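You operate a simulated robot arm through the tools that you are given. There is no shell and no other tool. Be economical: measure what you need, move in short steps, check, and stop when the job is done.

You are at the controls of a simulated robot arm. One attempt, no reset.

## Task
Refill the feeder chute with 2 pads and feed one out.
Fine: pads from the mat; the dial stays on 1; switch the feeder off after.

It is judged by the outcome, as a careful person would: the job done as asked, and still so three seconds after it is handed in. It fails if anything else is knocked over, pushed out of place, dropped, spilled or broken.

## Robot
A 7-joint arm with a two-finger parallel gripper, fixed in place. Base frame: the origin is at the foot of the arm, x ahead of it, y to its left, z up; the work surface is at about z = 881. Lengths are in mm, angles in degrees, forces in N, time in s.
With the tool pointing down near the work surface it reaches from about 240 to 680 mm from the base axis. Its first joint turns from -66.0 to 66.0 degrees. Payload 2.4 kg.
Tool frame: the origin (TCP) lies between the finger pads and is the grasp point; the fingertips stand 30 mm ahead of it; z points along the fingers, y is the line along which they close. The gripper opens to 94 mm. The fingers are 28 mm wide and 10 mm thick; the gripper's body (50 by 96 mm) begins 55 mm behind the TCP.
Orientation is that of the tool frame in the base frame, as [roll, pitch, yaw] about the fixed x, y, z axes, in that order (R = Rz(yaw) Ry(pitch) Rx(roll)). With the fingers straight down and closing along the base's y, the tool's x points along the base's -x, its y along +y and its z along -z.

## Interface
- The arm moves only by the tool step_arm. Its argument "plan" is a list of rows, each a list of 3 entries, a list of its own where there are three numbers: the turn, a rotation vector about the tool's x, y, z in degrees, then the shift along the tool's x, y, z in mm, then the opening, from 0 (shut) to 1 (fully open). In form: [[[wx, wy, wz], [x, y, z], jaw], ...]. A call has 1 to 20 rows; each row is the pose to reach, as a shift and turn from the pose commanded when the call began, along the tool's axes at that moment. A row lasts 0.2 s, in which the tool goes at most 50 mm and 8.6 degrees; a call with a longer step from one row to the next is refused whole, and so is a gripper value outside its range. Where a pose cannot be reached the arm comes as near as it can. A force on the tool above 70 N (or 10 N above the force at the start of the call, whichever is more), or a blocked arm, ends the call early, and 0.2 s more pass. Each finger travels about 153 mm/s and halts on what it meets, pressing with about 31 N; the grip force reading is that of the motor and also rises with nothing between the fingers. The clock runs only during rows and for 0.2 s after the last one: add rows that repeat a pose to give the fingers time. It gives the time, the measured TCP pose, the force on the tool (base axes), the opening and the grip force at its end, in the units of the frame above (readings bear some noise), and new pictures: "views" is both (left out), scene, wrist or none.
- Cameras (640 x 400 px; columns grow to the right, rows downward): "scene" is fixed at [38.8, 469.7, 1481]; the picture's right is [-0.80, -0.60, 0.00], its down [-0.25, 0.33, -0.91] and it looks along [0.55, -0.72, -0.42] (base axes); focal length 349 px, centre (320, 200). "wrist" rides on the gripper at [76, 14, -102] in the tool frame; the picture's right is [-0.18, 0.98, 0.00], its down [-0.75, -0.14, -0.64] and it looks along [-0.63, -0.12, 0.77] (tool axes); focal length 243 px, centre (320, 200). There is no depth. A picture from a camera that has moved, and an enlarged one, comes with that camera's place and axes in the base frame and with its lens. The place of the scene camera against the robot may be out by one fixed shift of up to 25 mm in any direction.
- close_up(camera, box): a new picture of the part [left, top, right, bottom] of that camera's present view, enlarged. It takes no simulated time.
- sign_off(): hands the job in; it is judged then, once.

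Go step by step. Nothing tells you positions but the pictures and the camera data: compare them with the known pose of the tool, close in by small moves and look again before you grip or let go. The budget is 120 turns and 200 pictures, counting those below and the enlarged ones. Unless the task says otherwise, let go and move clear before handing in, and close with one line.

The tools are called after "Call:" as name(argument=value, ...) on one line, values as JSON. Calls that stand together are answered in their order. step_arm: Moves the arm, as the interface text tells. Its arguments: {"type":"object","properties":{"plan":{"type":"array","items":{"type":"array"}},"views":{"type":"string","enum":["both","scene","wrist","none"]}},"required":["plan"]} The other tools are called the same way: close_up (camera, box) takes an enlarged picture of a part of a camera's view; sign_off () hands the job in.

At the start:

```text
clock: 0.0
tool_pos: [348.9, -269.4, 1244.2]
ee_rot: [-180.0, 0.0, -180.0]
wrist_force: [-0.1, -0.3, 0.0]
opening: 94.0
grasp_force: 0.0
```

scene: 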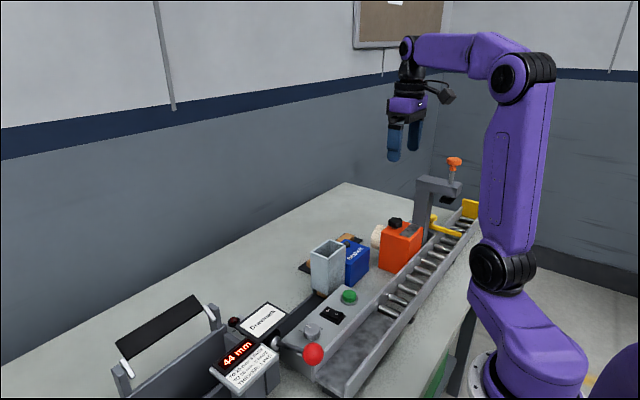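
wrist: 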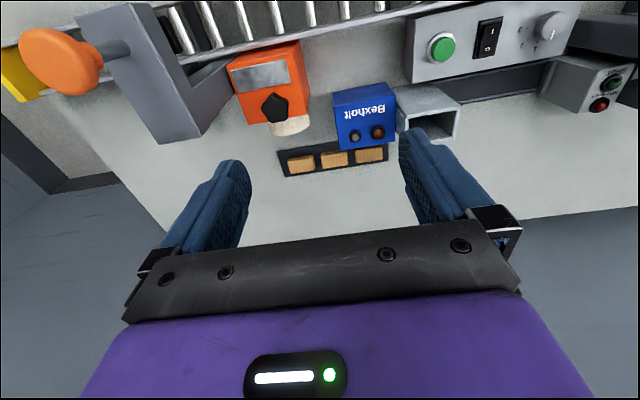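

I see a bench with a feeder: a grey chute, a control box with green button, rocker and dial, a mat with three pads, and other machines. I'll look closer first.

Call:
close_up(camera="wrist", box=[220, 0, 640, 200])

Call:
close_up(camera="scene", box=[270, 200, 430, 300])

Call:
close_up(camera="scene", box=[100, 280, 340, 400])

Call:
close_up(camera="scene", box=[380, 140, 500, 300])

```text
1.52 times, centred on (430, 100) of wrist
camera zoom: at [272.1, -255.8, 1347.2], right [0.18, 0.98, 0.0], down [0.75, -0.14, 0.64], along [0.63, -0.12, -0.77], focal length 370 px, centre (152, 352)
```

zoom: 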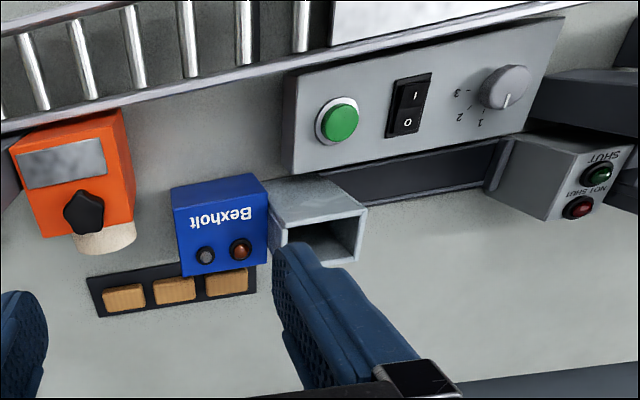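

```text
4.00 times, centred on (350, 250) of scene
camera zoom: at [38.8, 469.7, 1481.0], right [-0.8, -0.6, 0.0], down [-0.25, 0.33, -0.91], along [0.55, -0.72, -0.42], focal length 1396 px, centre (200, 0)
```

zoom: 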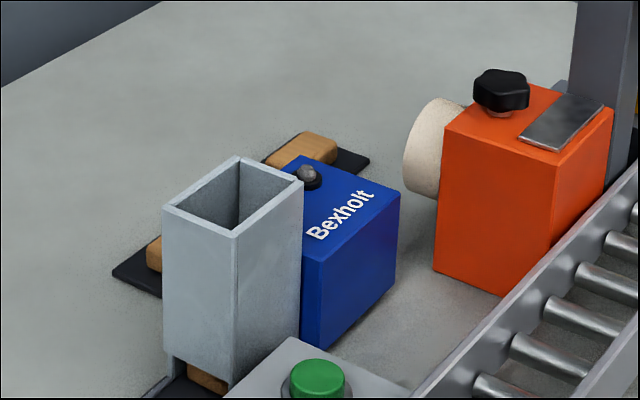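

```text
2.67 times, centred on (220, 340) of scene
camera zoom: at [38.8, 469.7, 1481.0], right [-0.8, -0.6, 0.0], down [-0.25, 0.33, -0.91], along [0.55, -0.72, -0.42], focal length 930 px, centre (587, -173)
```

zoom: 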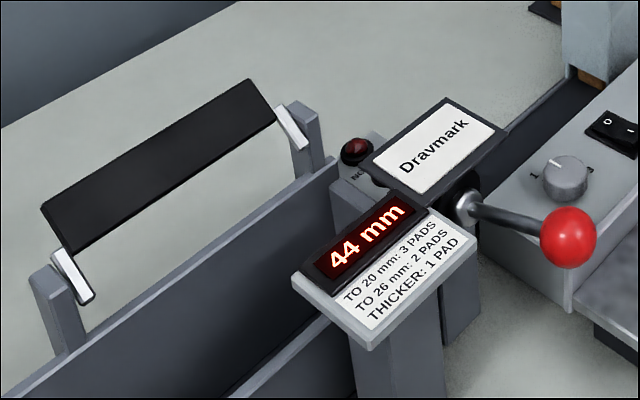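

```text
2.50 times, centred on (440, 220) of scene
camera zoom: at [38.8, 469.7, 1481.0], right [-0.8, -0.6, 0.0], down [-0.25, 0.33, -0.91], along [0.55, -0.72, -0.42], focal length 872 px, centre (20, 150)
```

zoom: 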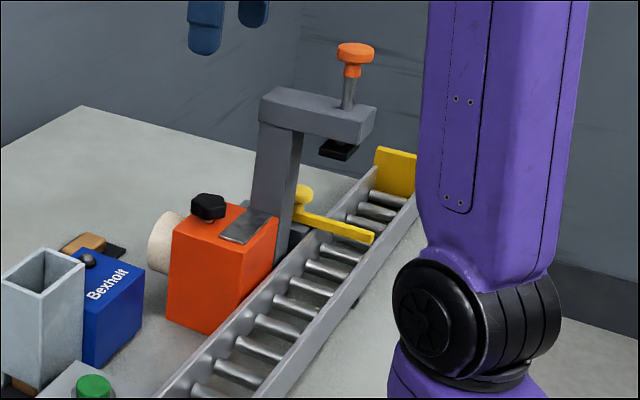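

The mat with three pads is around x≈538, y≈-350…-205, with the chute beside it on the +y side. I'm moving closer for a better survey.

Call:
step_arm(plan=[[[0, 0, 0], [-30, 30, 10], 1], [[0, 0, 0], [-60, 70, 20], 1], [[0, 0, 0], [-60, 110, 20], 1], [[0, 0, 0], [-60, 150, 20], 1]], views="wrist")

```text
refused: row 2 steps farther than a row can; nothing moved
```

Call:
step_arm(plan=[[[0, 0, 0], [-30, 30, 10], 1], [[0, 0, 0], [-50, 70, 20], 1], [[0, 0, 0], [-60, 110, 20], 1], [[0, 0, 0], [-60, 150, 20], 1]], views="wrist")

```text
clock: 1.0
tool_pos: [407.1, -118.2, 1223.5]
ee_rot: [-179.9, -0.1, -180.0]
wrist_force: [0.0, -0.2, 0.7]
opening: 94.1
grasp_force: 0.0
camera wrist: at [329.9, -104.6, 1327.2], right [0.18, 0.98, 0.0], down [0.75, -0.14, 0.64], along [0.63, -0.12, -0.77], focal length 243 px, centre (320, 200)
```

wrist: 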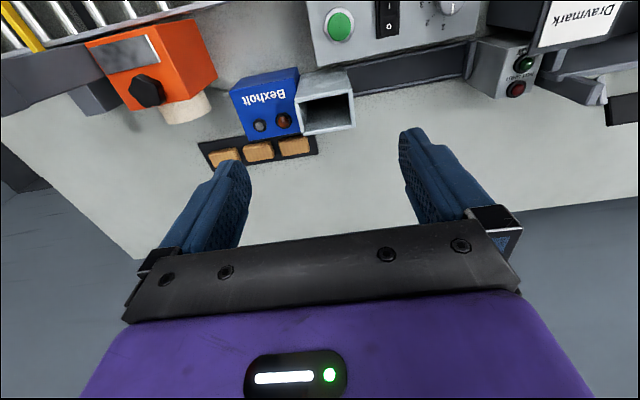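

Call:
close_up(camera="wrist", box=[190, 40, 430, 190])

Call:
close_up(camera="wrist", box=[300, 0, 640, 130])

```text
2.67 times, centred on (310, 115) of wrist
camera zoom: at [329.9, -104.6, 1327.2], right [0.18, 0.98, 0.0], down [0.75, -0.14, 0.64], along [0.63, -0.12, -0.77], focal length 647 px, centre (347, 427)
```

zoom: 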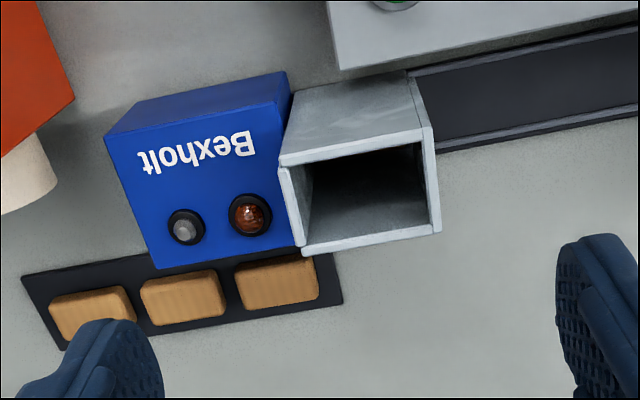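

```text
1.88 times, centred on (470, 65) of wrist
camera zoom: at [329.9, -104.6, 1327.2], right [0.18, 0.98, 0.0], down [0.75, -0.14, 0.64], along [0.63, -0.12, -0.77], focal length 457 px, centre (38, 454)
```

zoom: 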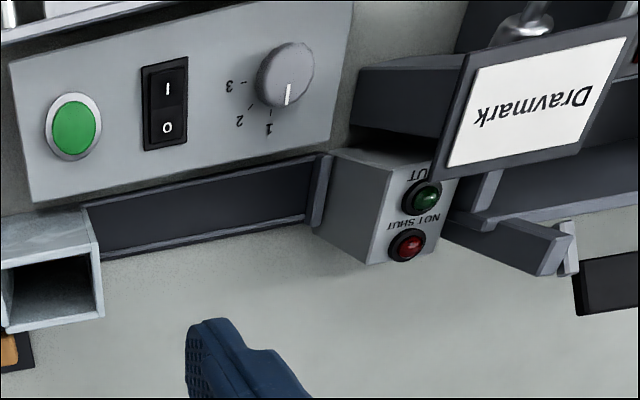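

The pads are about 56×33 mm with their long side along y, and the chute (rim z≈986, centre ≈(456,-120)) takes them in that same orientation. I'll turn the gripper 90° so it grips across x, and hover over the mat.

Call:
step_arm(plan=[[[0, 0, -8.2], [-12, -11, 12], 1], [[0, 0, -16.4], [-24, -22, 24], 1], [[0, 0, -24.6], [-36, -33, 36], 1], [[0, 0, -32.8], [-48, -44, 48], 1], [[0, 0, -41], [-60, -55, 60], 1], [[0, 0, -49.2], [-72, -66, 72], 1], [[0, 0, -57.4], [-84, -77, 84], 0.8], [[0, 0, -65.6], [-96, -88, 96], 0.6], [[0, 0, -73.8], [-108, -99, 108], 0.55], [[0, 0, -82], [-120, -110, 120], 0.55], [[0, 0, -90], [-134, -122, 143], 0.55]], views="both")

```text
clock: 3.4
tool_pos: [544.7, -240.9, 1082.1]
ee_rot: [180.0, -0.1, -89.9]
wrist_force: [-0.4, 0.2, -0.3]
opening: 51.7
grasp_force: 0.0
camera wrist: at [529.2, -317.9, 1185.8], right [-0.98, 0.18, 0.0], down [0.14, 0.75, 0.64], along [0.12, 0.63, -0.77], focal length 243 px, centre (320, 200)
```

scene: 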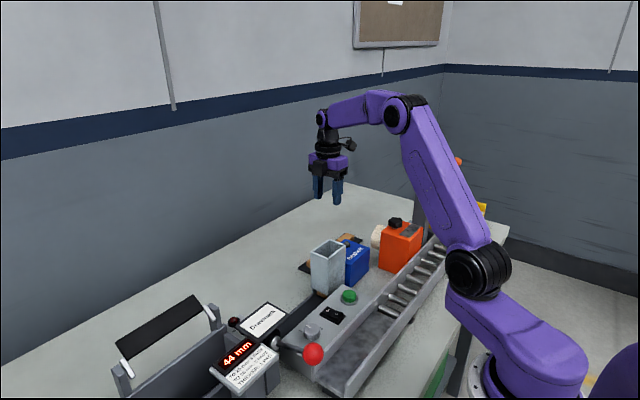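
wrist: 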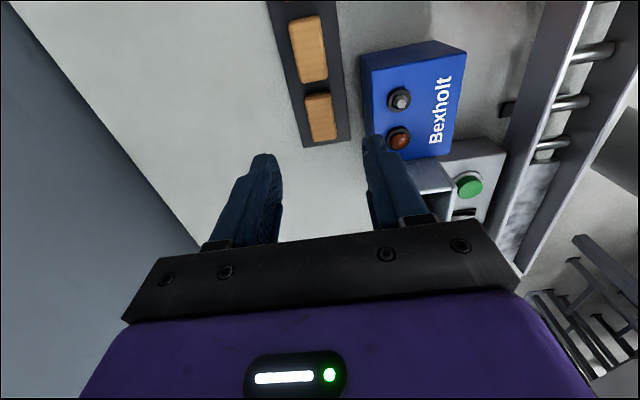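

Call:
close_up(camera="wrist", box=[220, 0, 480, 162])

Call:
close_up(camera="scene", box=[280, 220, 400, 320])

```text
2.46 times, centred on (350, 81) of wrist
camera zoom: at [529.2, -317.9, 1185.8], right [-0.98, 0.18, 0.0], down [0.14, 0.75, 0.64], along [0.12, 0.63, -0.77], focal length 597 px, centre (246, 493)
```

zoom: 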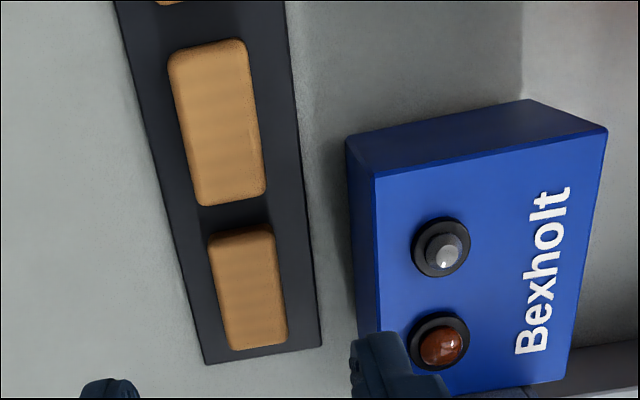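

```text
4.00 times, centred on (340, 270) of scene
camera zoom: at [38.8, 469.7, 1481.0], right [-0.8, -0.6, 0.0], down [-0.25, 0.33, -0.91], along [0.55, -0.72, -0.42], focal length 1396 px, centre (240, -80)
```

zoom: 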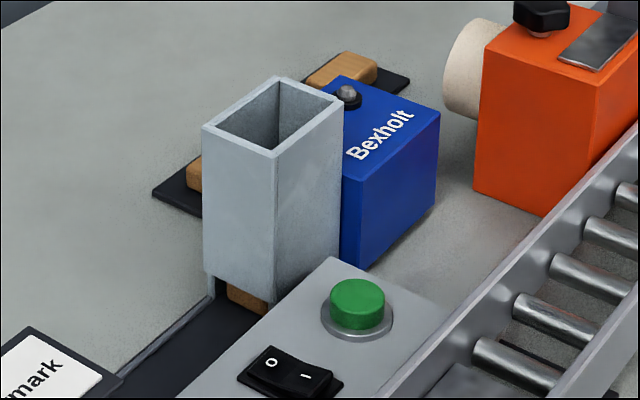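

Pad C is near (549.5,-207). I'm moving above it and descending partway to check alignment.

Call:
step_arm(plan=[[[0, 0, 0], [-34, -4.8, 20], 0.55], [[0, 0, 0], [-34, -4.8, 60], 0.55], [[0, 0, 0], [-34, -4.8, 100], 0.55], [[0, 0, 0], [-34, -4.8, 122], 0.55], [[0, 0, 0], [-34, -4.8, 122], 0.55]], views="both")

```text
clock: 4.6
tool_pos: [549.5, -209.2, 959.8]
ee_rot: [180.0, 0.0, -90.0]
wrist_force: [-0.4, 0.6, 0.0]
opening: 51.5
grasp_force: 0.1
camera wrist: at [533.9, -284.1, 1062.9], right [-0.98, 0.18, 0.0], down [0.14, 0.75, 0.64], along [0.12, 0.63, -0.77], focal length 243 px, centre (320, 200)
```

scene: 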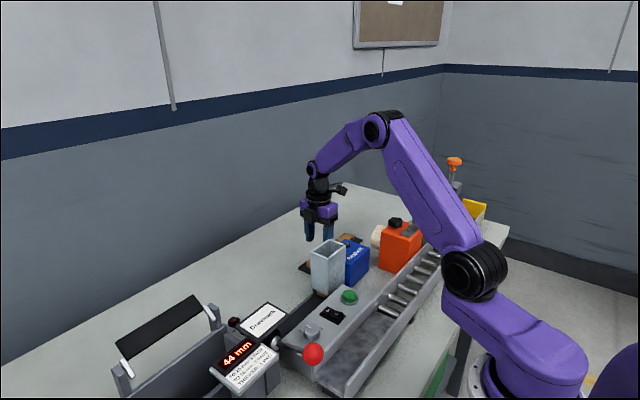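
wrist: 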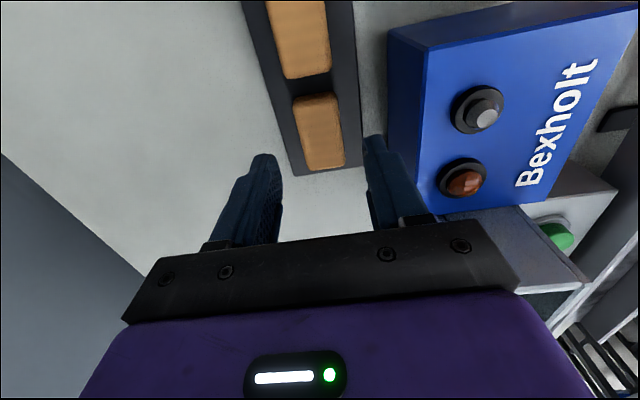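

Call:
step_arm(plan=[[[0, 0, 0], [1.5, 0.3, 20], 0.55], [[0, 0, 0], [1.5, 0.3, 37], 0.55], [[0, 0, 0], [1.5, 0.3, 37], 0.55]], views="both")

Call:
close_up(camera="wrist", box=[220, 60, 430, 220])

Call:
close_up(camera="scene", box=[290, 200, 390, 270])

```text
clock: 5.4
tool_pos: [550.4, -208.6, 923.6]
ee_rot: [-180.0, 0.0, -89.9]
wrist_force: [0.6, 0.1, -0.7]
opening: 51.7
grasp_force: 0.1
camera wrist: at [533.6, -285.1, 1025.6], right [-0.98, 0.18, 0.0], down [0.14, 0.75, 0.64], along [0.12, 0.63, -0.77], focal length 243 px, centre (320, 200)
```

scene: 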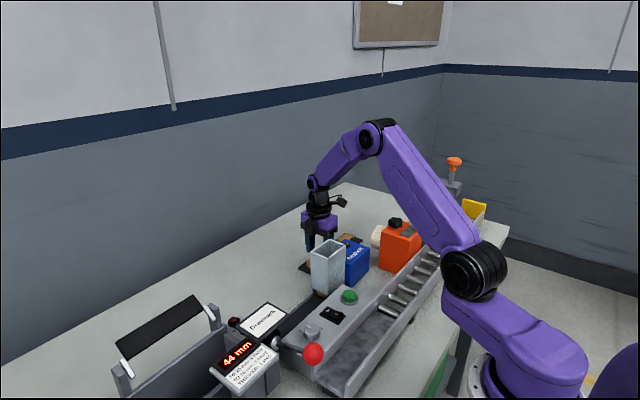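
wrist: 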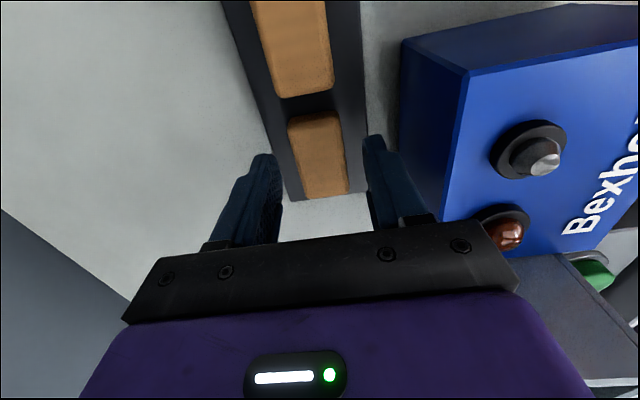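

```text
2.50 times, centred on (325, 140) of wrist
camera zoom: at [533.6, -285.1, 1025.6], right [-0.98, 0.18, 0.0], down [0.14, 0.75, 0.64], along [0.12, 0.63, -0.77], focal length 606 px, centre (308, 350)
```

zoom: 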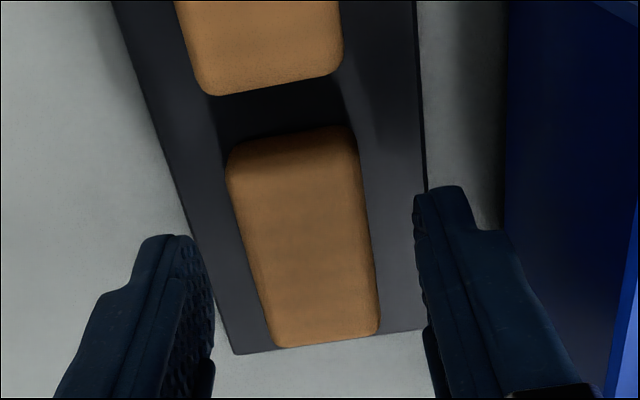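

```text
5.71 times, centred on (340, 235) of scene
camera zoom: at [38.8, 469.7, 1481.0], right [-0.8, -0.6, 0.0], down [-0.25, 0.33, -0.91], along [0.55, -0.72, -0.42], focal length 1994 px, centre (206, 0)
```

zoom: 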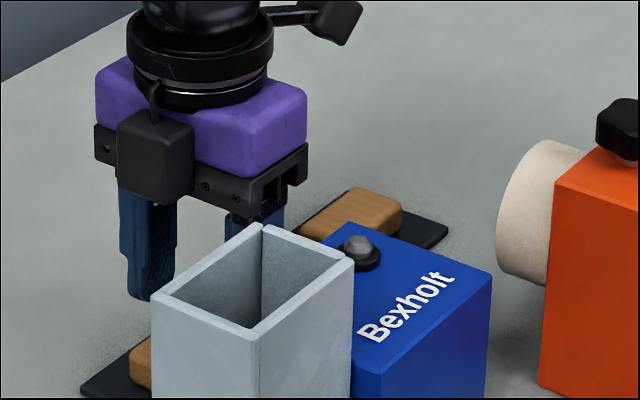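

Alignment is within 2 mm. I'm lowering slightly and closing on pad C.

Call:
step_arm(plan=[[[0, 0, 0], [0, 1.5, 4], 0.5], [[0, 0, 0], [0, 1.5, 4], 0.2], [[0, 0, 0], [0, 1.5, 4], 0.2], [[0, 0, 0], [0, 1.5, 4], 0.2]], views="wrist")

Call:
close_up(camera="wrist", box=[220, 60, 430, 220])

```text
clock: 6.4
tool_pos: [547.9, -209.5, 918.6]
ee_rot: [-179.9, 0.0, -90.0]
wrist_force: [0.8, 1.3, 0.4]
opening: 19.0
grasp_force: 0.0
camera wrist: at [531.6, -285.7, 1021.6], right [-0.98, 0.18, 0.0], down [0.14, 0.75, 0.64], along [0.12, 0.63, -0.77], focal length 243 px, centre (320, 200)
```

wrist: 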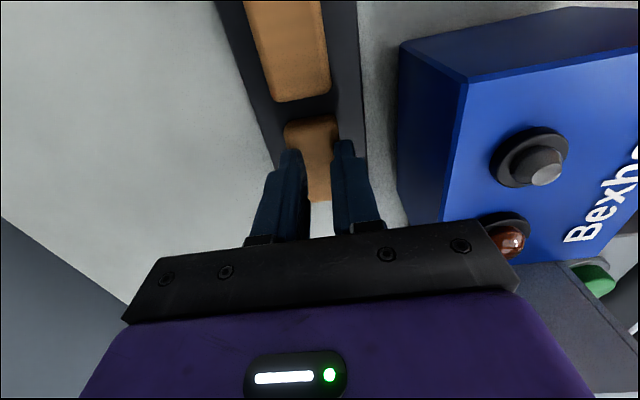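

```text
2.50 times, centred on (325, 140) of wrist
camera zoom: at [531.6, -285.7, 1021.6], right [-0.98, 0.18, 0.0], down [0.14, 0.75, 0.64], along [0.12, 0.63, -0.77], focal length 606 px, centre (308, 350)
```

zoom: 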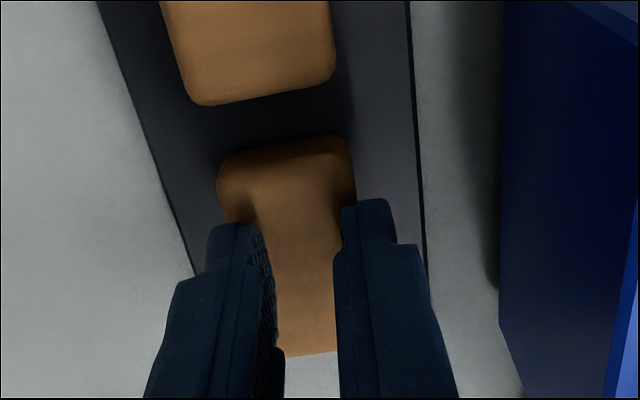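

The fingers closed just above the pad, so its top is lower than I assumed (below z≈888). I'll reopen, correct the centre, and go lower.

Call:
step_arm(plan=[[[0, 0, 0], [0, 0, -3], 0.5], [[0, 0, 0], [-4.5, -1.3, -3], 0.5], [[0, 0, 0], [-4.5, -1.3, 0], 0.5], [[0, 0, 0], [-4.5, -1.3, 3], 0.5], [[0, 0, 0], [-4.5, -1.3, 4.5], 0.5], [[0, 0, 0], [-4.5, -1.3, 4.5], 0.5]], views="wrist")

Call:
close_up(camera="wrist", box=[220, 60, 430, 220])

```text
clock: 7.8
tool_pos: [547.2, -204.5, 914.3]
ee_rot: [-180.0, 0.0, -90.0]
wrist_force: [-0.8, 0.1, 0.3]
opening: 47.1
grasp_force: 0.0
camera wrist: at [532.2, -280.8, 1016.8], right [-0.98, 0.18, 0.0], down [0.14, 0.75, 0.64], along [0.12, 0.63, -0.77], focal length 243 px, centre (320, 200)
```

wrist: 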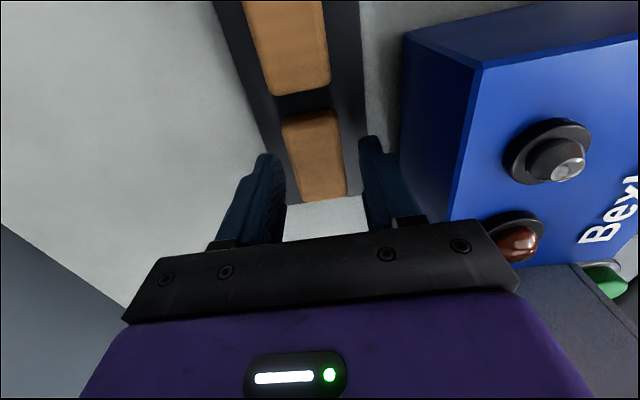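

```text
2.50 times, centred on (325, 140) of wrist
camera zoom: at [532.2, -280.8, 1016.8], right [-0.98, 0.18, 0.0], down [0.14, 0.75, 0.64], along [0.12, 0.63, -0.77], focal length 606 px, centre (308, 350)
```

zoom: 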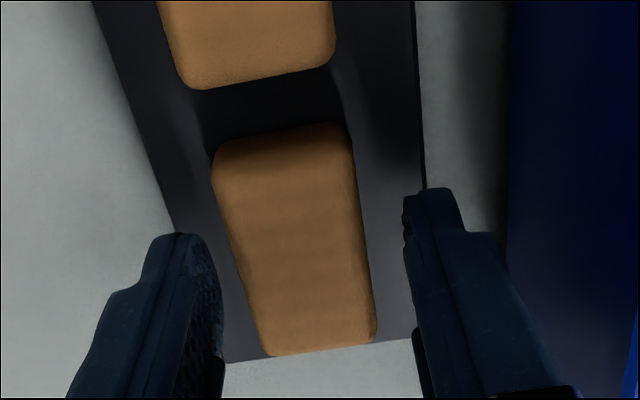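

Tips are now about at the pad's height and nearly centred; closing.

Call:
step_arm(plan=[[[0, 0, 0], [-2, -1.5, 0.5], 0.5], [[0, 0, 0], [-2, -1.5, 0.5], 0.25], [[0, 0, 0], [-2, -1.5, 0.5], 0.25], [[0, 0, 0], [-2, -1.5, 0.5], 0.25]], views="wrist")

Call:
close_up(camera="wrist", box=[220, 60, 430, 220])

```text
clock: 8.8
tool_pos: [549.0, -201.7, 913.4]
ee_rot: [-180.0, 0.0, -90.0]
wrist_force: [-0.5, -0.7, -0.1]
opening: 32.4
grasp_force: 31.3
camera wrist: at [533.8, -278.9, 1016.4], right [-0.98, 0.18, 0.0], down [0.14, 0.75, 0.64], along [0.12, 0.63, -0.77], focal length 243 px, centre (320, 200)
```

wrist: 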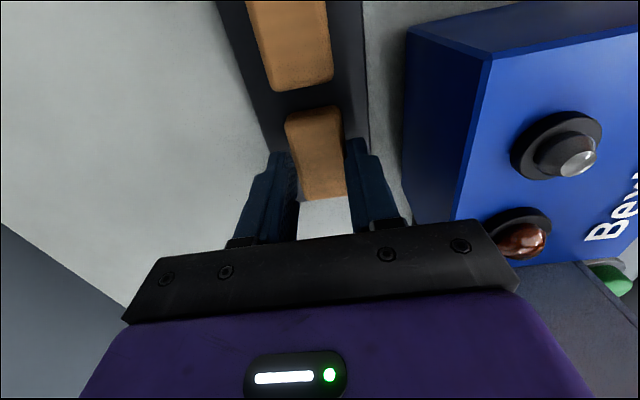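

```text
2.50 times, centred on (325, 140) of wrist
camera zoom: at [533.8, -278.9, 1016.4], right [-0.98, 0.18, 0.0], down [0.14, 0.75, 0.64], along [0.12, 0.63, -0.77], focal length 606 px, centre (308, 350)
```

zoom: 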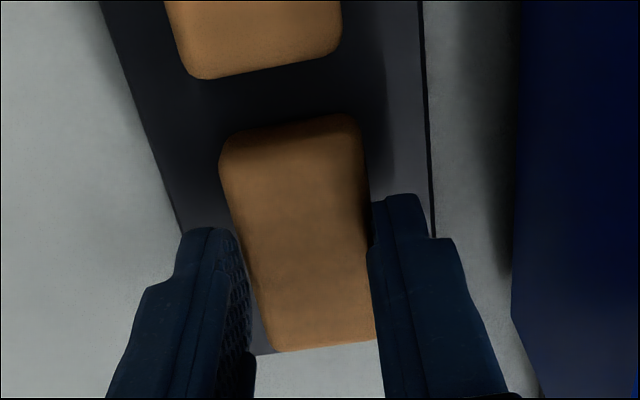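

The grip holds on the pad at 32.4 mm. Lifting.

Call:
step_arm(plan=[[[0, 0, 0], [0, 0, -10], 0.25], [[0, 0, 0], [0, 0, -30], 0.25], [[0, 0, 0], [0, 0, -60], 0.25], [[0, 0, 0], [0, 0, -100], 0.25], [[0, 0, 0], [0, 0, -140], 0.25], [[0, 0, 0], [0, 0, -170], 0.25]], views="both")

Call:
close_up(camera="scene", box=[280, 160, 400, 260])

Call:
close_up(camera="wrist", box=[220, 60, 520, 260])

```text
clock: 10.2
tool_pos: [548.8, -201.2, 1083.6]
ee_rot: [-179.9, 0.0, -90.0]
wrist_force: [0.6, -0.4, -0.6]
opening: 32.2
grasp_force: 31.4
camera wrist: at [533.2, -278.0, 1186.8], right [-0.98, 0.18, 0.0], down [0.14, 0.75, 0.64], along [0.12, 0.63, -0.77], focal length 243 px, centre (320, 200)
```

scene: 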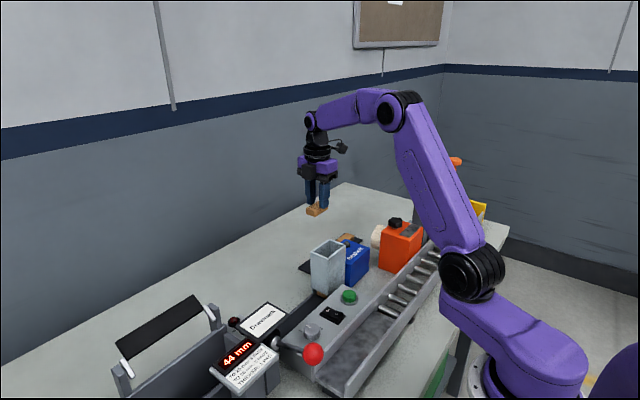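
wrist: 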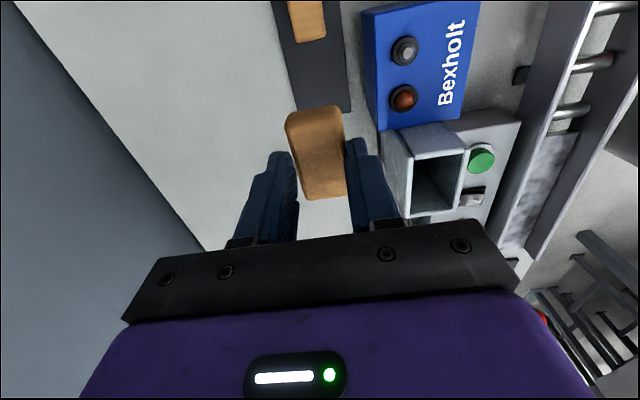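

```text
4.00 times, centred on (340, 210) of scene
camera zoom: at [38.8, 469.7, 1481.0], right [-0.8, -0.6, 0.0], down [-0.25, 0.33, -0.91], along [0.55, -0.72, -0.42], focal length 1396 px, centre (240, 160)
```

zoom: 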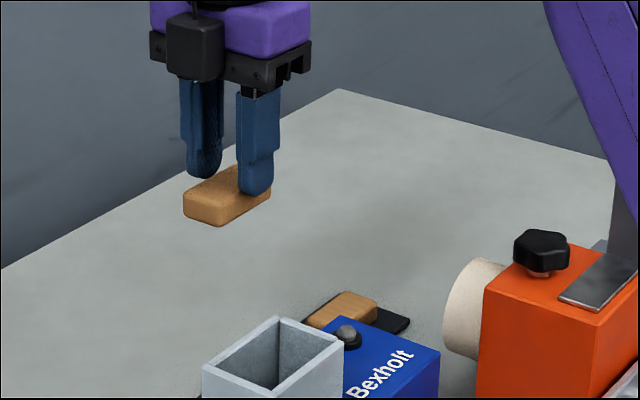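

```text
2.00 times, centred on (370, 160) of wrist
camera zoom: at [533.2, -278.0, 1186.8], right [-0.98, 0.18, 0.0], down [0.14, 0.75, 0.64], along [0.12, 0.63, -0.77], focal length 485 px, centre (220, 280)
```

zoom: 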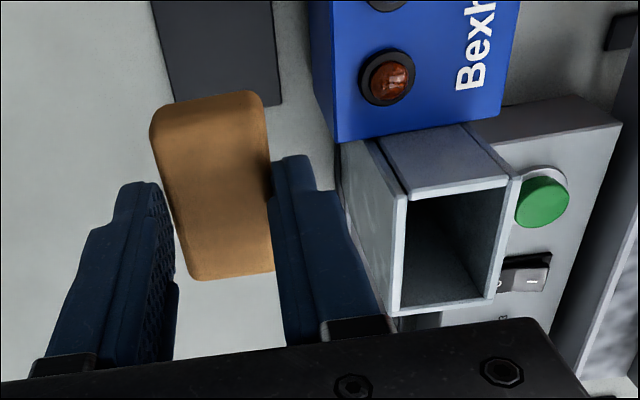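

The pad is held level. The chute rim triangulates to around (451.5,-124), z≈998. I'm moving over it at this height.

Call:
step_arm(plan=[[[0, 0, 0], [-25, 30, 0], 0.25], [[0, 0, 0], [-50, 62, 0], 0.25], [[0, 0, 0], [-77, 97.5, 0], 0.25], [[0, 0, 0], [-77, 97.5, 0], 0.25]], views="both")

Call:
close_up(camera="scene", box=[270, 160, 390, 260])

Call:
close_up(camera="wrist", box=[220, 60, 430, 220])

```text
clock: 11.2
tool_pos: [452.5, -126.9, 1084.2]
ee_rot: [-179.9, 0.0, -89.9]
wrist_force: [0.0, 0.0, -0.9]
opening: 32.1
grasp_force: 30.7
camera wrist: at [436.7, -202.7, 1186.5], right [-0.98, 0.18, 0.0], down [0.14, 0.75, 0.64], along [0.12, 0.63, -0.77], focal length 243 px, centre (320, 200)
```

scene: 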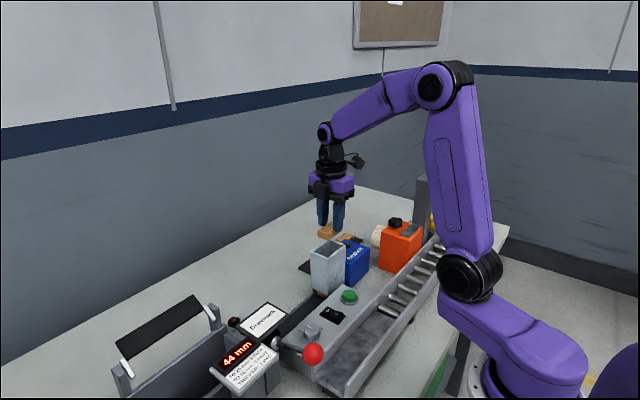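
wrist: 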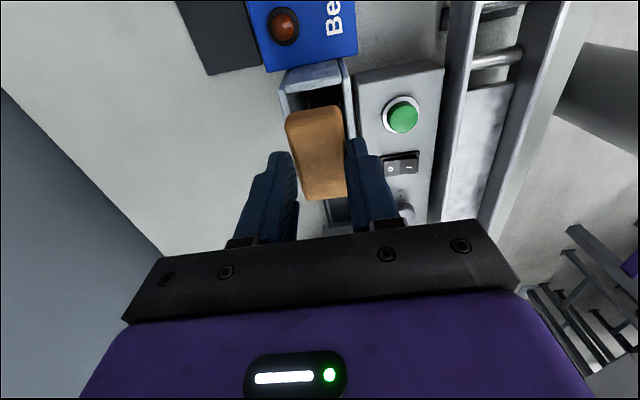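

```text
4.00 times, centred on (330, 210) of scene
camera zoom: at [38.8, 469.7, 1481.0], right [-0.8, -0.6, 0.0], down [-0.25, 0.33, -0.91], along [0.55, -0.72, -0.42], focal length 1396 px, centre (280, 160)
```

zoom: 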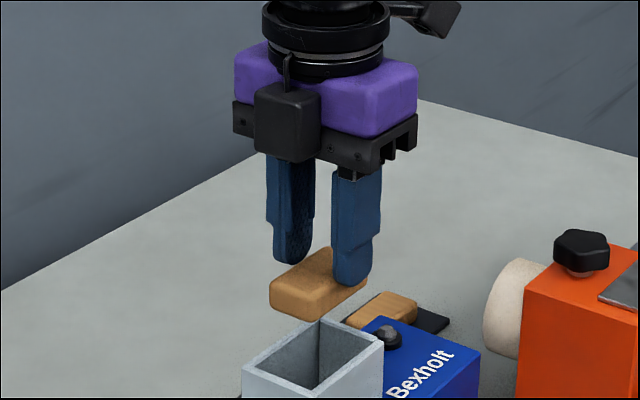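

```text
2.50 times, centred on (325, 140) of wrist
camera zoom: at [436.7, -202.7, 1186.5], right [-0.98, 0.18, 0.0], down [0.14, 0.75, 0.64], along [0.12, 0.63, -0.77], focal length 606 px, centre (308, 350)
```

zoom: 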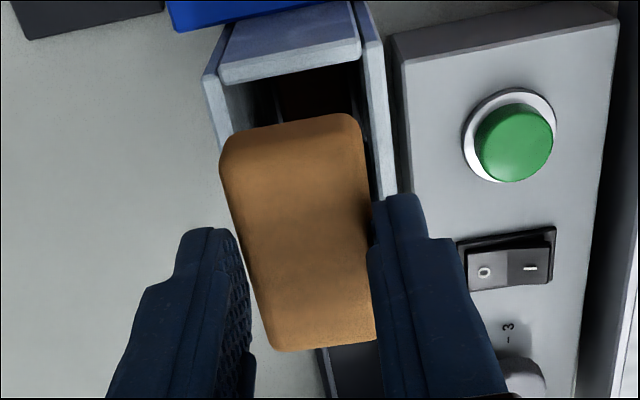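

The chute's inner mouth is about 41×67 mm, centred near (451,-120.5). I'm shifting onto it and lowering to just above the rim.

Call:
step_arm(plan=[[[0, 0, 0], [-6.2, 1.5, 10], 0.25], [[0, 0, 0], [-6.2, 1.5, 32], 0.25], [[0, 0, 0], [-6.2, 1.5, 32], 0.25]], views="both")

Call:
close_up(camera="scene", box=[280, 190, 376, 270])

Call:
close_up(camera="wrist", box=[220, 60, 430, 220])

```text
clock: 12.0
tool_pos: [451.2, -119.4, 1052.3]
ee_rot: [180.0, 0.1, -90.0]
wrist_force: [0.9, 0.8, 0.2]
opening: 32.1
grasp_force: 31.0
camera wrist: at [434.7, -196.1, 1155.2], right [-0.98, 0.18, 0.0], down [0.14, 0.75, 0.64], along [0.12, 0.63, -0.77], focal length 243 px, centre (320, 200)
```

scene: 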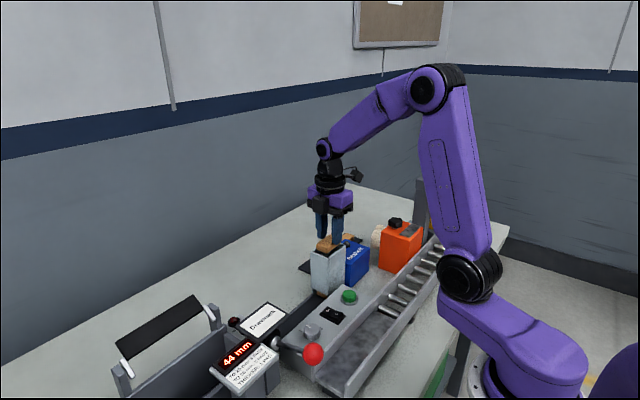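
wrist: 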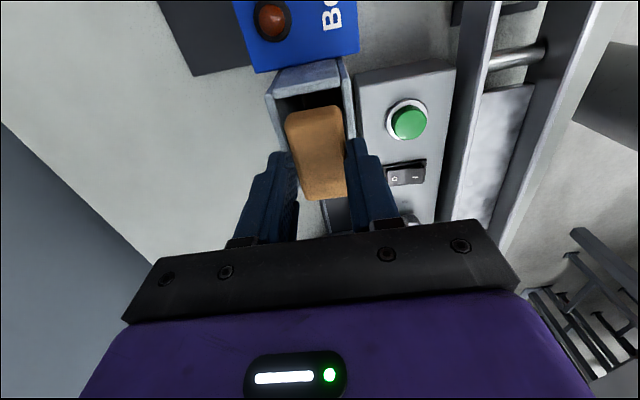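

```text
5.00 times, centred on (328, 230) of scene
camera zoom: at [38.8, 469.7, 1481.0], right [-0.8, -0.6, 0.0], down [-0.25, 0.33, -0.91], along [0.55, -0.72, -0.42], focal length 1744 px, centre (280, 50)
```

zoom: 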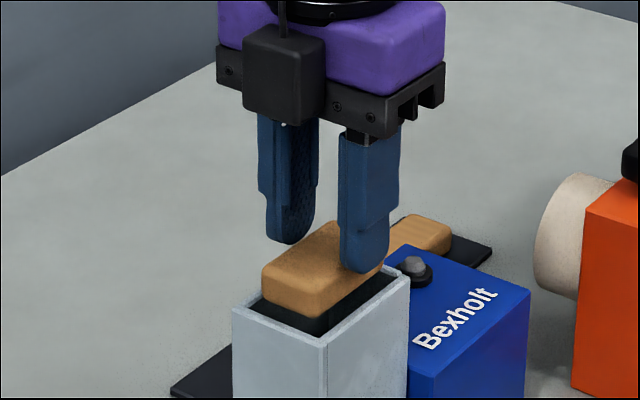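

```text
2.50 times, centred on (325, 140) of wrist
camera zoom: at [434.7, -196.1, 1155.2], right [-0.98, 0.18, 0.0], down [0.14, 0.75, 0.64], along [0.12, 0.63, -0.77], focal length 606 px, centre (308, 350)
```

zoom: 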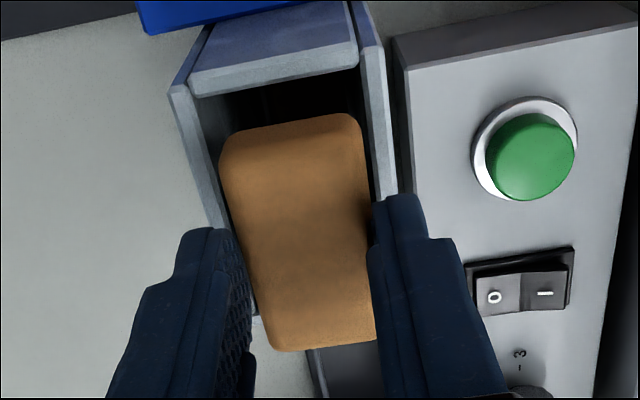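

Nearly centred; I'm shifting +2.5 mm in x and lowering a little more to check against the rim.

Call:
step_arm(plan=[[[0, 0, 0], [0, -2.5, 0], 0.25], [[0, 0, 0], [0, -2.5, 8], 0.25], [[0, 0, 0], [0, -2.5, 8], 0.25]], views="none")

Call:
close_up(camera="scene", box=[304, 225, 352, 265])

Call:
close_up(camera="wrist", box=[260, 70, 380, 170])

```text
clock: 12.8
tool_pos: [452.4, -119.8, 1043.7]
ee_rot: [-180.0, 0.1, -90.0]
wrist_force: [-0.7, 0.1, 0.0]
opening: 31.9
grasp_force: 31.3
```

```text
10.00 times, centred on (328, 245) of scene
camera zoom: at [38.8, 469.7, 1481.0], right [-0.8, -0.6, 0.0], down [-0.25, 0.33, -0.91], along [0.55, -0.72, -0.42], focal length 3489 px, centre (240, -250)
```

zoom: 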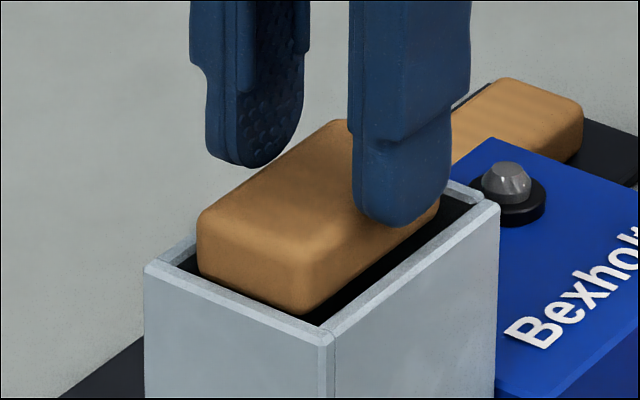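

```text
4.00 times, centred on (320, 120) of wrist
camera zoom: at [436.8, -196.2, 1146.3], right [-0.98, 0.18, 0.0], down [0.14, 0.75, 0.64], along [0.12, 0.63, -0.77], focal length 970 px, centre (320, 520)
```

zoom: 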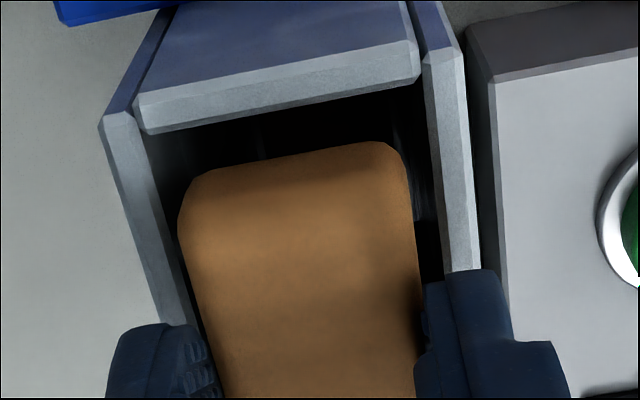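

Call:
step_arm(plan=[[[0, 0, 0], [0, 0.5, 2], 0.25], [[0, 0, 0], [0, 0.5, 4], 0.25], [[0, 0, 0], [0, 0.5, 4], 0.25]], views="none")

Call:
close_up(camera="scene", box=[304, 225, 352, 265])

Call:
close_up(camera="wrist", box=[260, 70, 380, 170])

```text
clock: 13.6
tool_pos: [451.6, -120.0, 1039.1]
ee_rot: [-180.0, 0.0, -90.0]
wrist_force: [0.6, -0.1, -0.3]
opening: 32.1
grasp_force: 31.1
```

```text
10.00 times, centred on (328, 245) of scene
camera zoom: at [38.8, 469.7, 1481.0], right [-0.8, -0.6, 0.0], down [-0.25, 0.33, -0.91], along [0.55, -0.72, -0.42], focal length 3489 px, centre (240, -250)
```

zoom: 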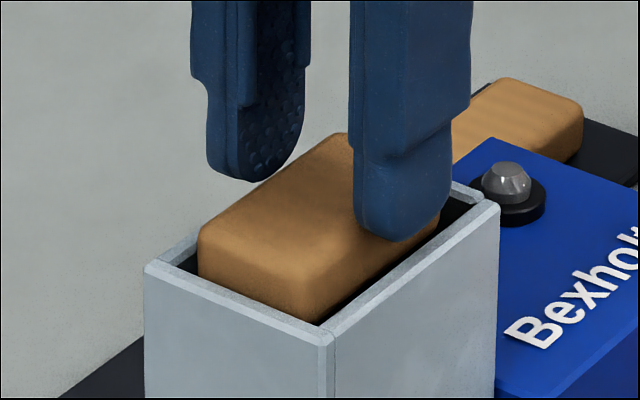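

```text
4.00 times, centred on (320, 120) of wrist
camera zoom: at [436.8, -196.5, 1142.3], right [-0.98, 0.18, 0.0], down [0.14, 0.75, 0.64], along [0.12, 0.63, -0.77], focal length 970 px, centre (320, 520)
```

zoom: 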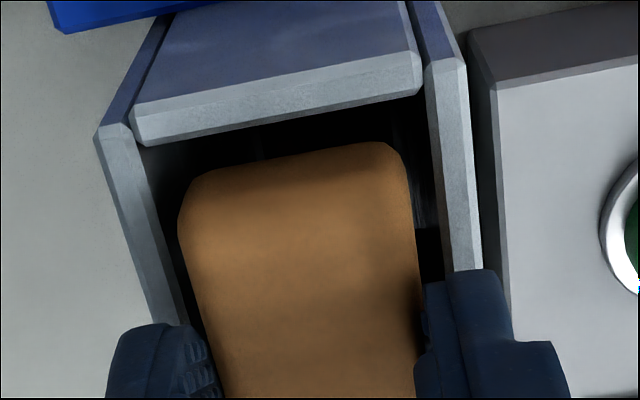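

Call:
step_arm(plan=[[[0, 0, 0], [0, 0, 2], 0.25], [[0, 0, 0], [0, 0, 4], 0.25], [[0, 0, 0], [0, 0, 4], 0.25]], views="none")

Call:
close_up(camera="scene", box=[304, 225, 352, 265])

Call:
close_up(camera="wrist", box=[260, 70, 380, 170])

```text
clock: 14.4
tool_pos: [452.7, -120.2, 1036.1]
ee_rot: [-180.0, 0.0, -90.0]
wrist_force: [-0.5, -0.3, -1.0]
opening: 32.2
grasp_force: 31.3
```

```text
10.00 times, centred on (328, 245) of scene
camera zoom: at [38.8, 469.7, 1481.0], right [-0.8, -0.6, 0.0], down [-0.25, 0.33, -0.91], along [0.55, -0.72, -0.42], focal length 3489 px, centre (240, -250)
```

zoom: 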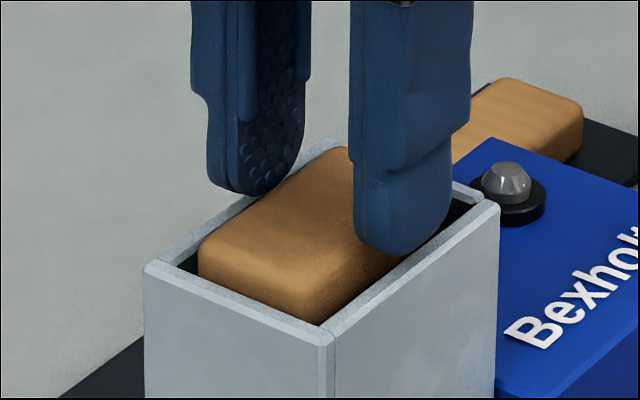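

```text
4.00 times, centred on (320, 120) of wrist
camera zoom: at [436.6, -196.3, 1138.4], right [-0.98, 0.18, 0.0], down [0.14, 0.75, 0.64], along [0.12, 0.63, -0.77], focal length 970 px, centre (320, 520)
```

zoom: 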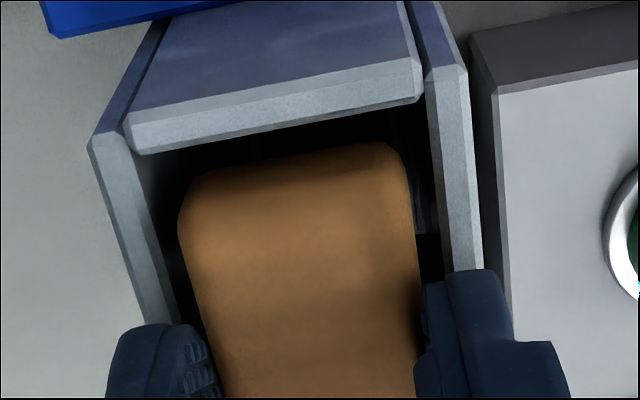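

Call:
step_arm(plan=[[[0, 0, 0], [0, 0, 2], 0.25], [[0, 0, 0], [0, 0, 4], 0.25], [[0, 0, 0], [0, 0, 4], 0.25]], views="none")

Call:
close_up(camera="scene", box=[304, 225, 352, 265])

Call:
close_up(camera="wrist", box=[260, 70, 380, 170])

```text
clock: 15.2
tool_pos: [453.5, -118.7, 1031.5]
ee_rot: [-179.9, 0.0, -90.0]
wrist_force: [0.9, -3.3, 0.4]
opening: 31.9
grasp_force: 30.9
```

```text
10.00 times, centred on (328, 245) of scene
camera zoom: at [38.8, 469.6, 1481.0], right [-0.8, -0.6, 0.0], down [-0.25, 0.33, -0.91], along [0.55, -0.72, -0.42], focal length 3489 px, centre (240, -250)
```

zoom: 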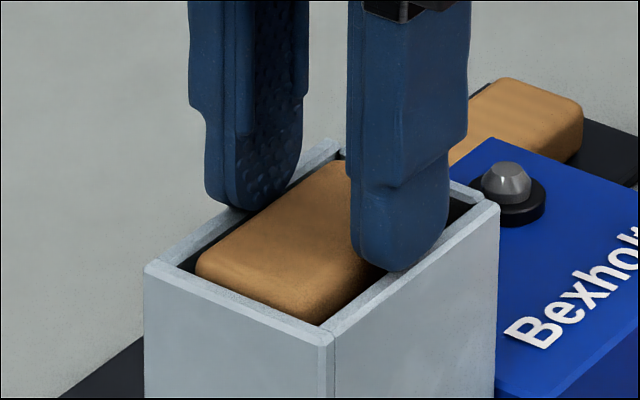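

```text
4.00 times, centred on (320, 120) of wrist
camera zoom: at [436.8, -195.9, 1134.4], right [-0.98, 0.18, 0.0], down [0.14, 0.75, 0.64], along [0.12, 0.63, -0.77], focal length 970 px, centre (320, 520)
```

zoom: 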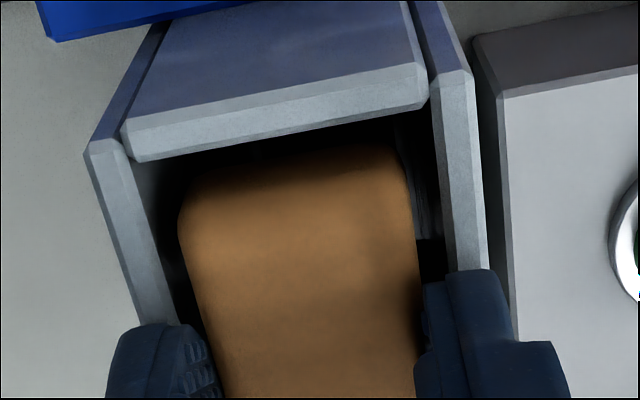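

The pad's lower part is inside the mouth, with slight contact on the +y side. I'll ease back 1 mm and release.

Call:
step_arm(plan=[[[0, 0, 0], [1, 0, 0], 0.25], [[0, 0, 0], [1, 0, 0], 0.5], [[0, 0, 0], [1, 0, 0], 0.5], [[0, 0, 0], [1, 0, -20], 0.5], [[0, 0, 0], [1, 0, -60], 0.5], [[0, 0, 0], [1, 0, -60], 0.5]], views="both")

Call:
close_up(camera="scene", box=[290, 220, 386, 300])

Call:
close_up(camera="wrist", box=[240, 50, 450, 210])

```text
clock: 16.6
tool_pos: [450.6, -120.7, 1091.0]
ee_rot: [-180.0, -0.1, -90.0]
wrist_force: [0.0, 0.9, 0.2]
opening: 46.9
grasp_force: 0.0
camera wrist: at [435.8, -197.3, 1194.3], right [-0.98, 0.18, 0.0], down [0.14, 0.75, 0.64], along [0.12, 0.63, -0.77], focal length 243 px, centre (320, 200)
```

scene: 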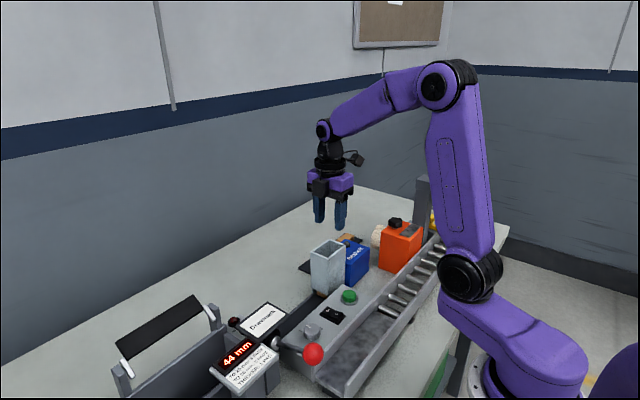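
wrist: 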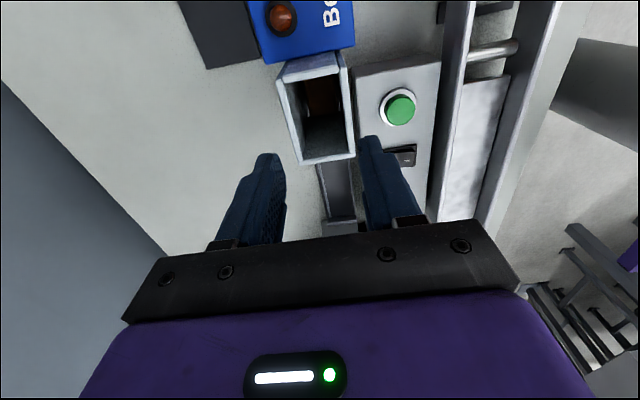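

```text
5.00 times, centred on (338, 260) of scene
camera zoom: at [38.8, 469.7, 1481.0], right [-0.8, -0.6, 0.0], down [-0.25, 0.33, -0.91], along [0.55, -0.72, -0.42], focal length 1744 px, centre (230, -100)
```

zoom: 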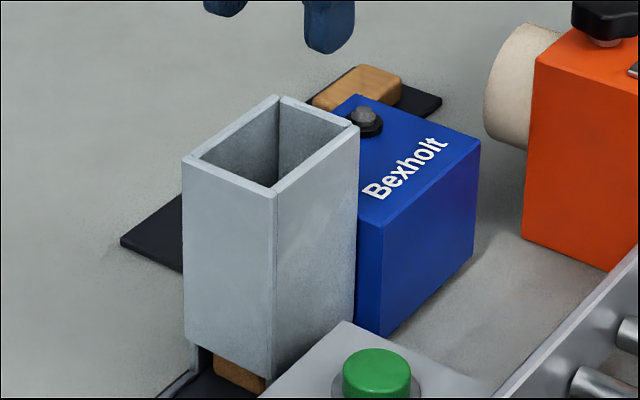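

```text
2.50 times, centred on (345, 130) of wrist
camera zoom: at [435.8, -197.3, 1194.3], right [-0.98, 0.18, 0.0], down [0.14, 0.75, 0.64], along [0.12, 0.63, -0.77], focal length 606 px, centre (258, 375)
```

zoom: 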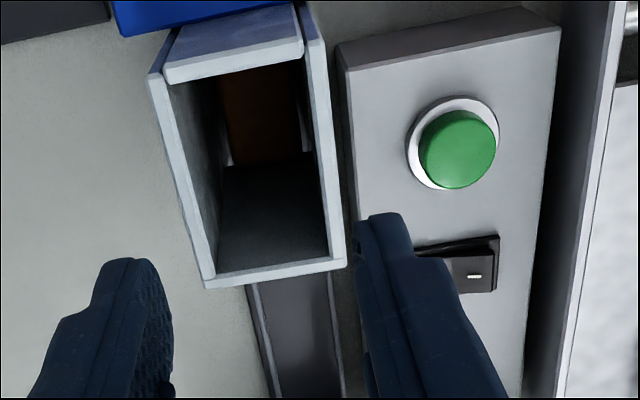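

The first pad has dropped flat into the chute. I'm going for the middle pad at about (549.5,-274.5).

Call:
step_arm(plan=[[[0, 0, 0], [38, -25, 0], 0.5], [[0, 0, 0], [77, -50, 0], 0.5], [[0, 0, 0], [115, -75, 0], 0.5], [[0, 0, 0], [153, -99, 0], 0.5], [[0, 0, 0], [153, -99, 45], 0.5], [[0, 0, 0], [153, -99, 90], 0.5], [[0, 0, 0], [153, -99, 135], 0.5], [[0, 0, 0], [153, -99, 150], 0.5], [[0, 0, 0], [153, -99, 150], 0.5]], views="wrist")

Call:
close_up(camera="wrist", box=[220, 60, 430, 220])

```text
clock: 18.6
tool_pos: [550.3, -273.3, 938.8]
ee_rot: [180.0, 0.0, -90.0]
wrist_force: [-0.1, 0.0, -0.5]
opening: 47.1
grasp_force: 0.0
camera wrist: at [535.2, -349.7, 1043.8], right [-0.98, 0.18, 0.0], down [0.14, 0.75, 0.64], along [0.12, 0.63, -0.77], focal length 243 px, centre (320, 200)
```

wrist: 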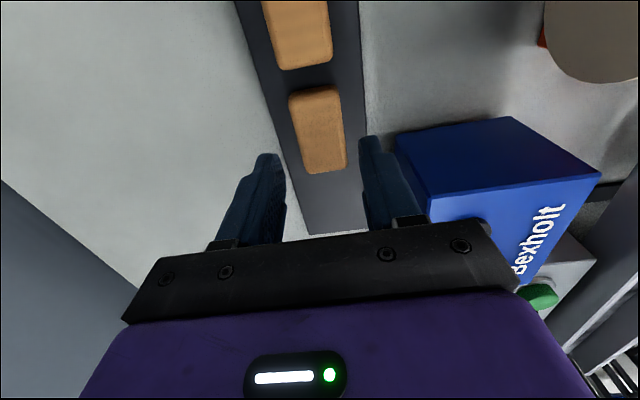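

```text
2.50 times, centred on (325, 140) of wrist
camera zoom: at [535.2, -349.7, 1043.8], right [-0.98, 0.18, 0.0], down [0.14, 0.75, 0.64], along [0.12, 0.63, -0.77], focal length 606 px, centre (308, 350)
```

zoom: 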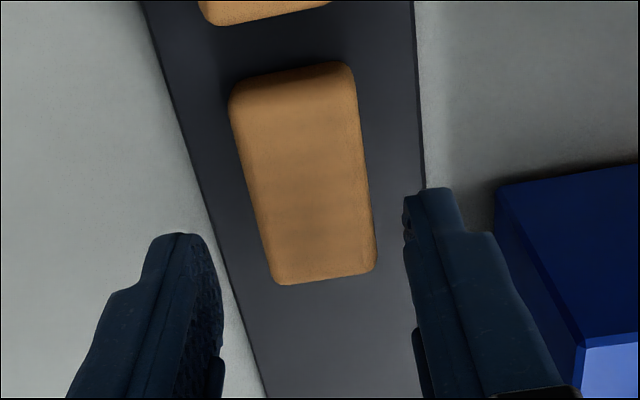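

Call:
step_arm(plan=[[[0, 0, 0], [3.2, 1, 12], 0.5], [[0, 0, 0], [3.2, 1, 25], 0.5], [[0, 0, 0], [3.2, 1, 25], 0.5]], views="none")

Call:
close_up(camera="wrist", box=[220, 60, 430, 220])

```text
clock: 19.4
tool_pos: [550.7, -275.6, 916.7]
ee_rot: [-179.9, 0.0, -89.9]
wrist_force: [-1.0, -0.1, -0.1]
opening: 47.2
grasp_force: 0.1
```

```text
2.50 times, centred on (325, 140) of wrist
camera zoom: at [534.8, -352.5, 1019.8], right [-0.98, 0.18, 0.0], down [0.14, 0.75, 0.64], along [0.12, 0.63, -0.77], focal length 606 px, centre (308, 350)
```

zoom: 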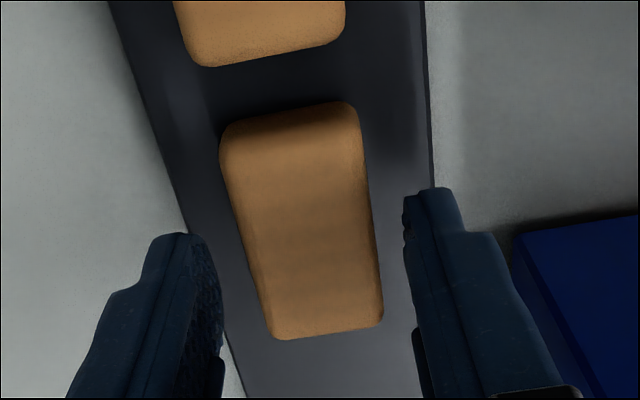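

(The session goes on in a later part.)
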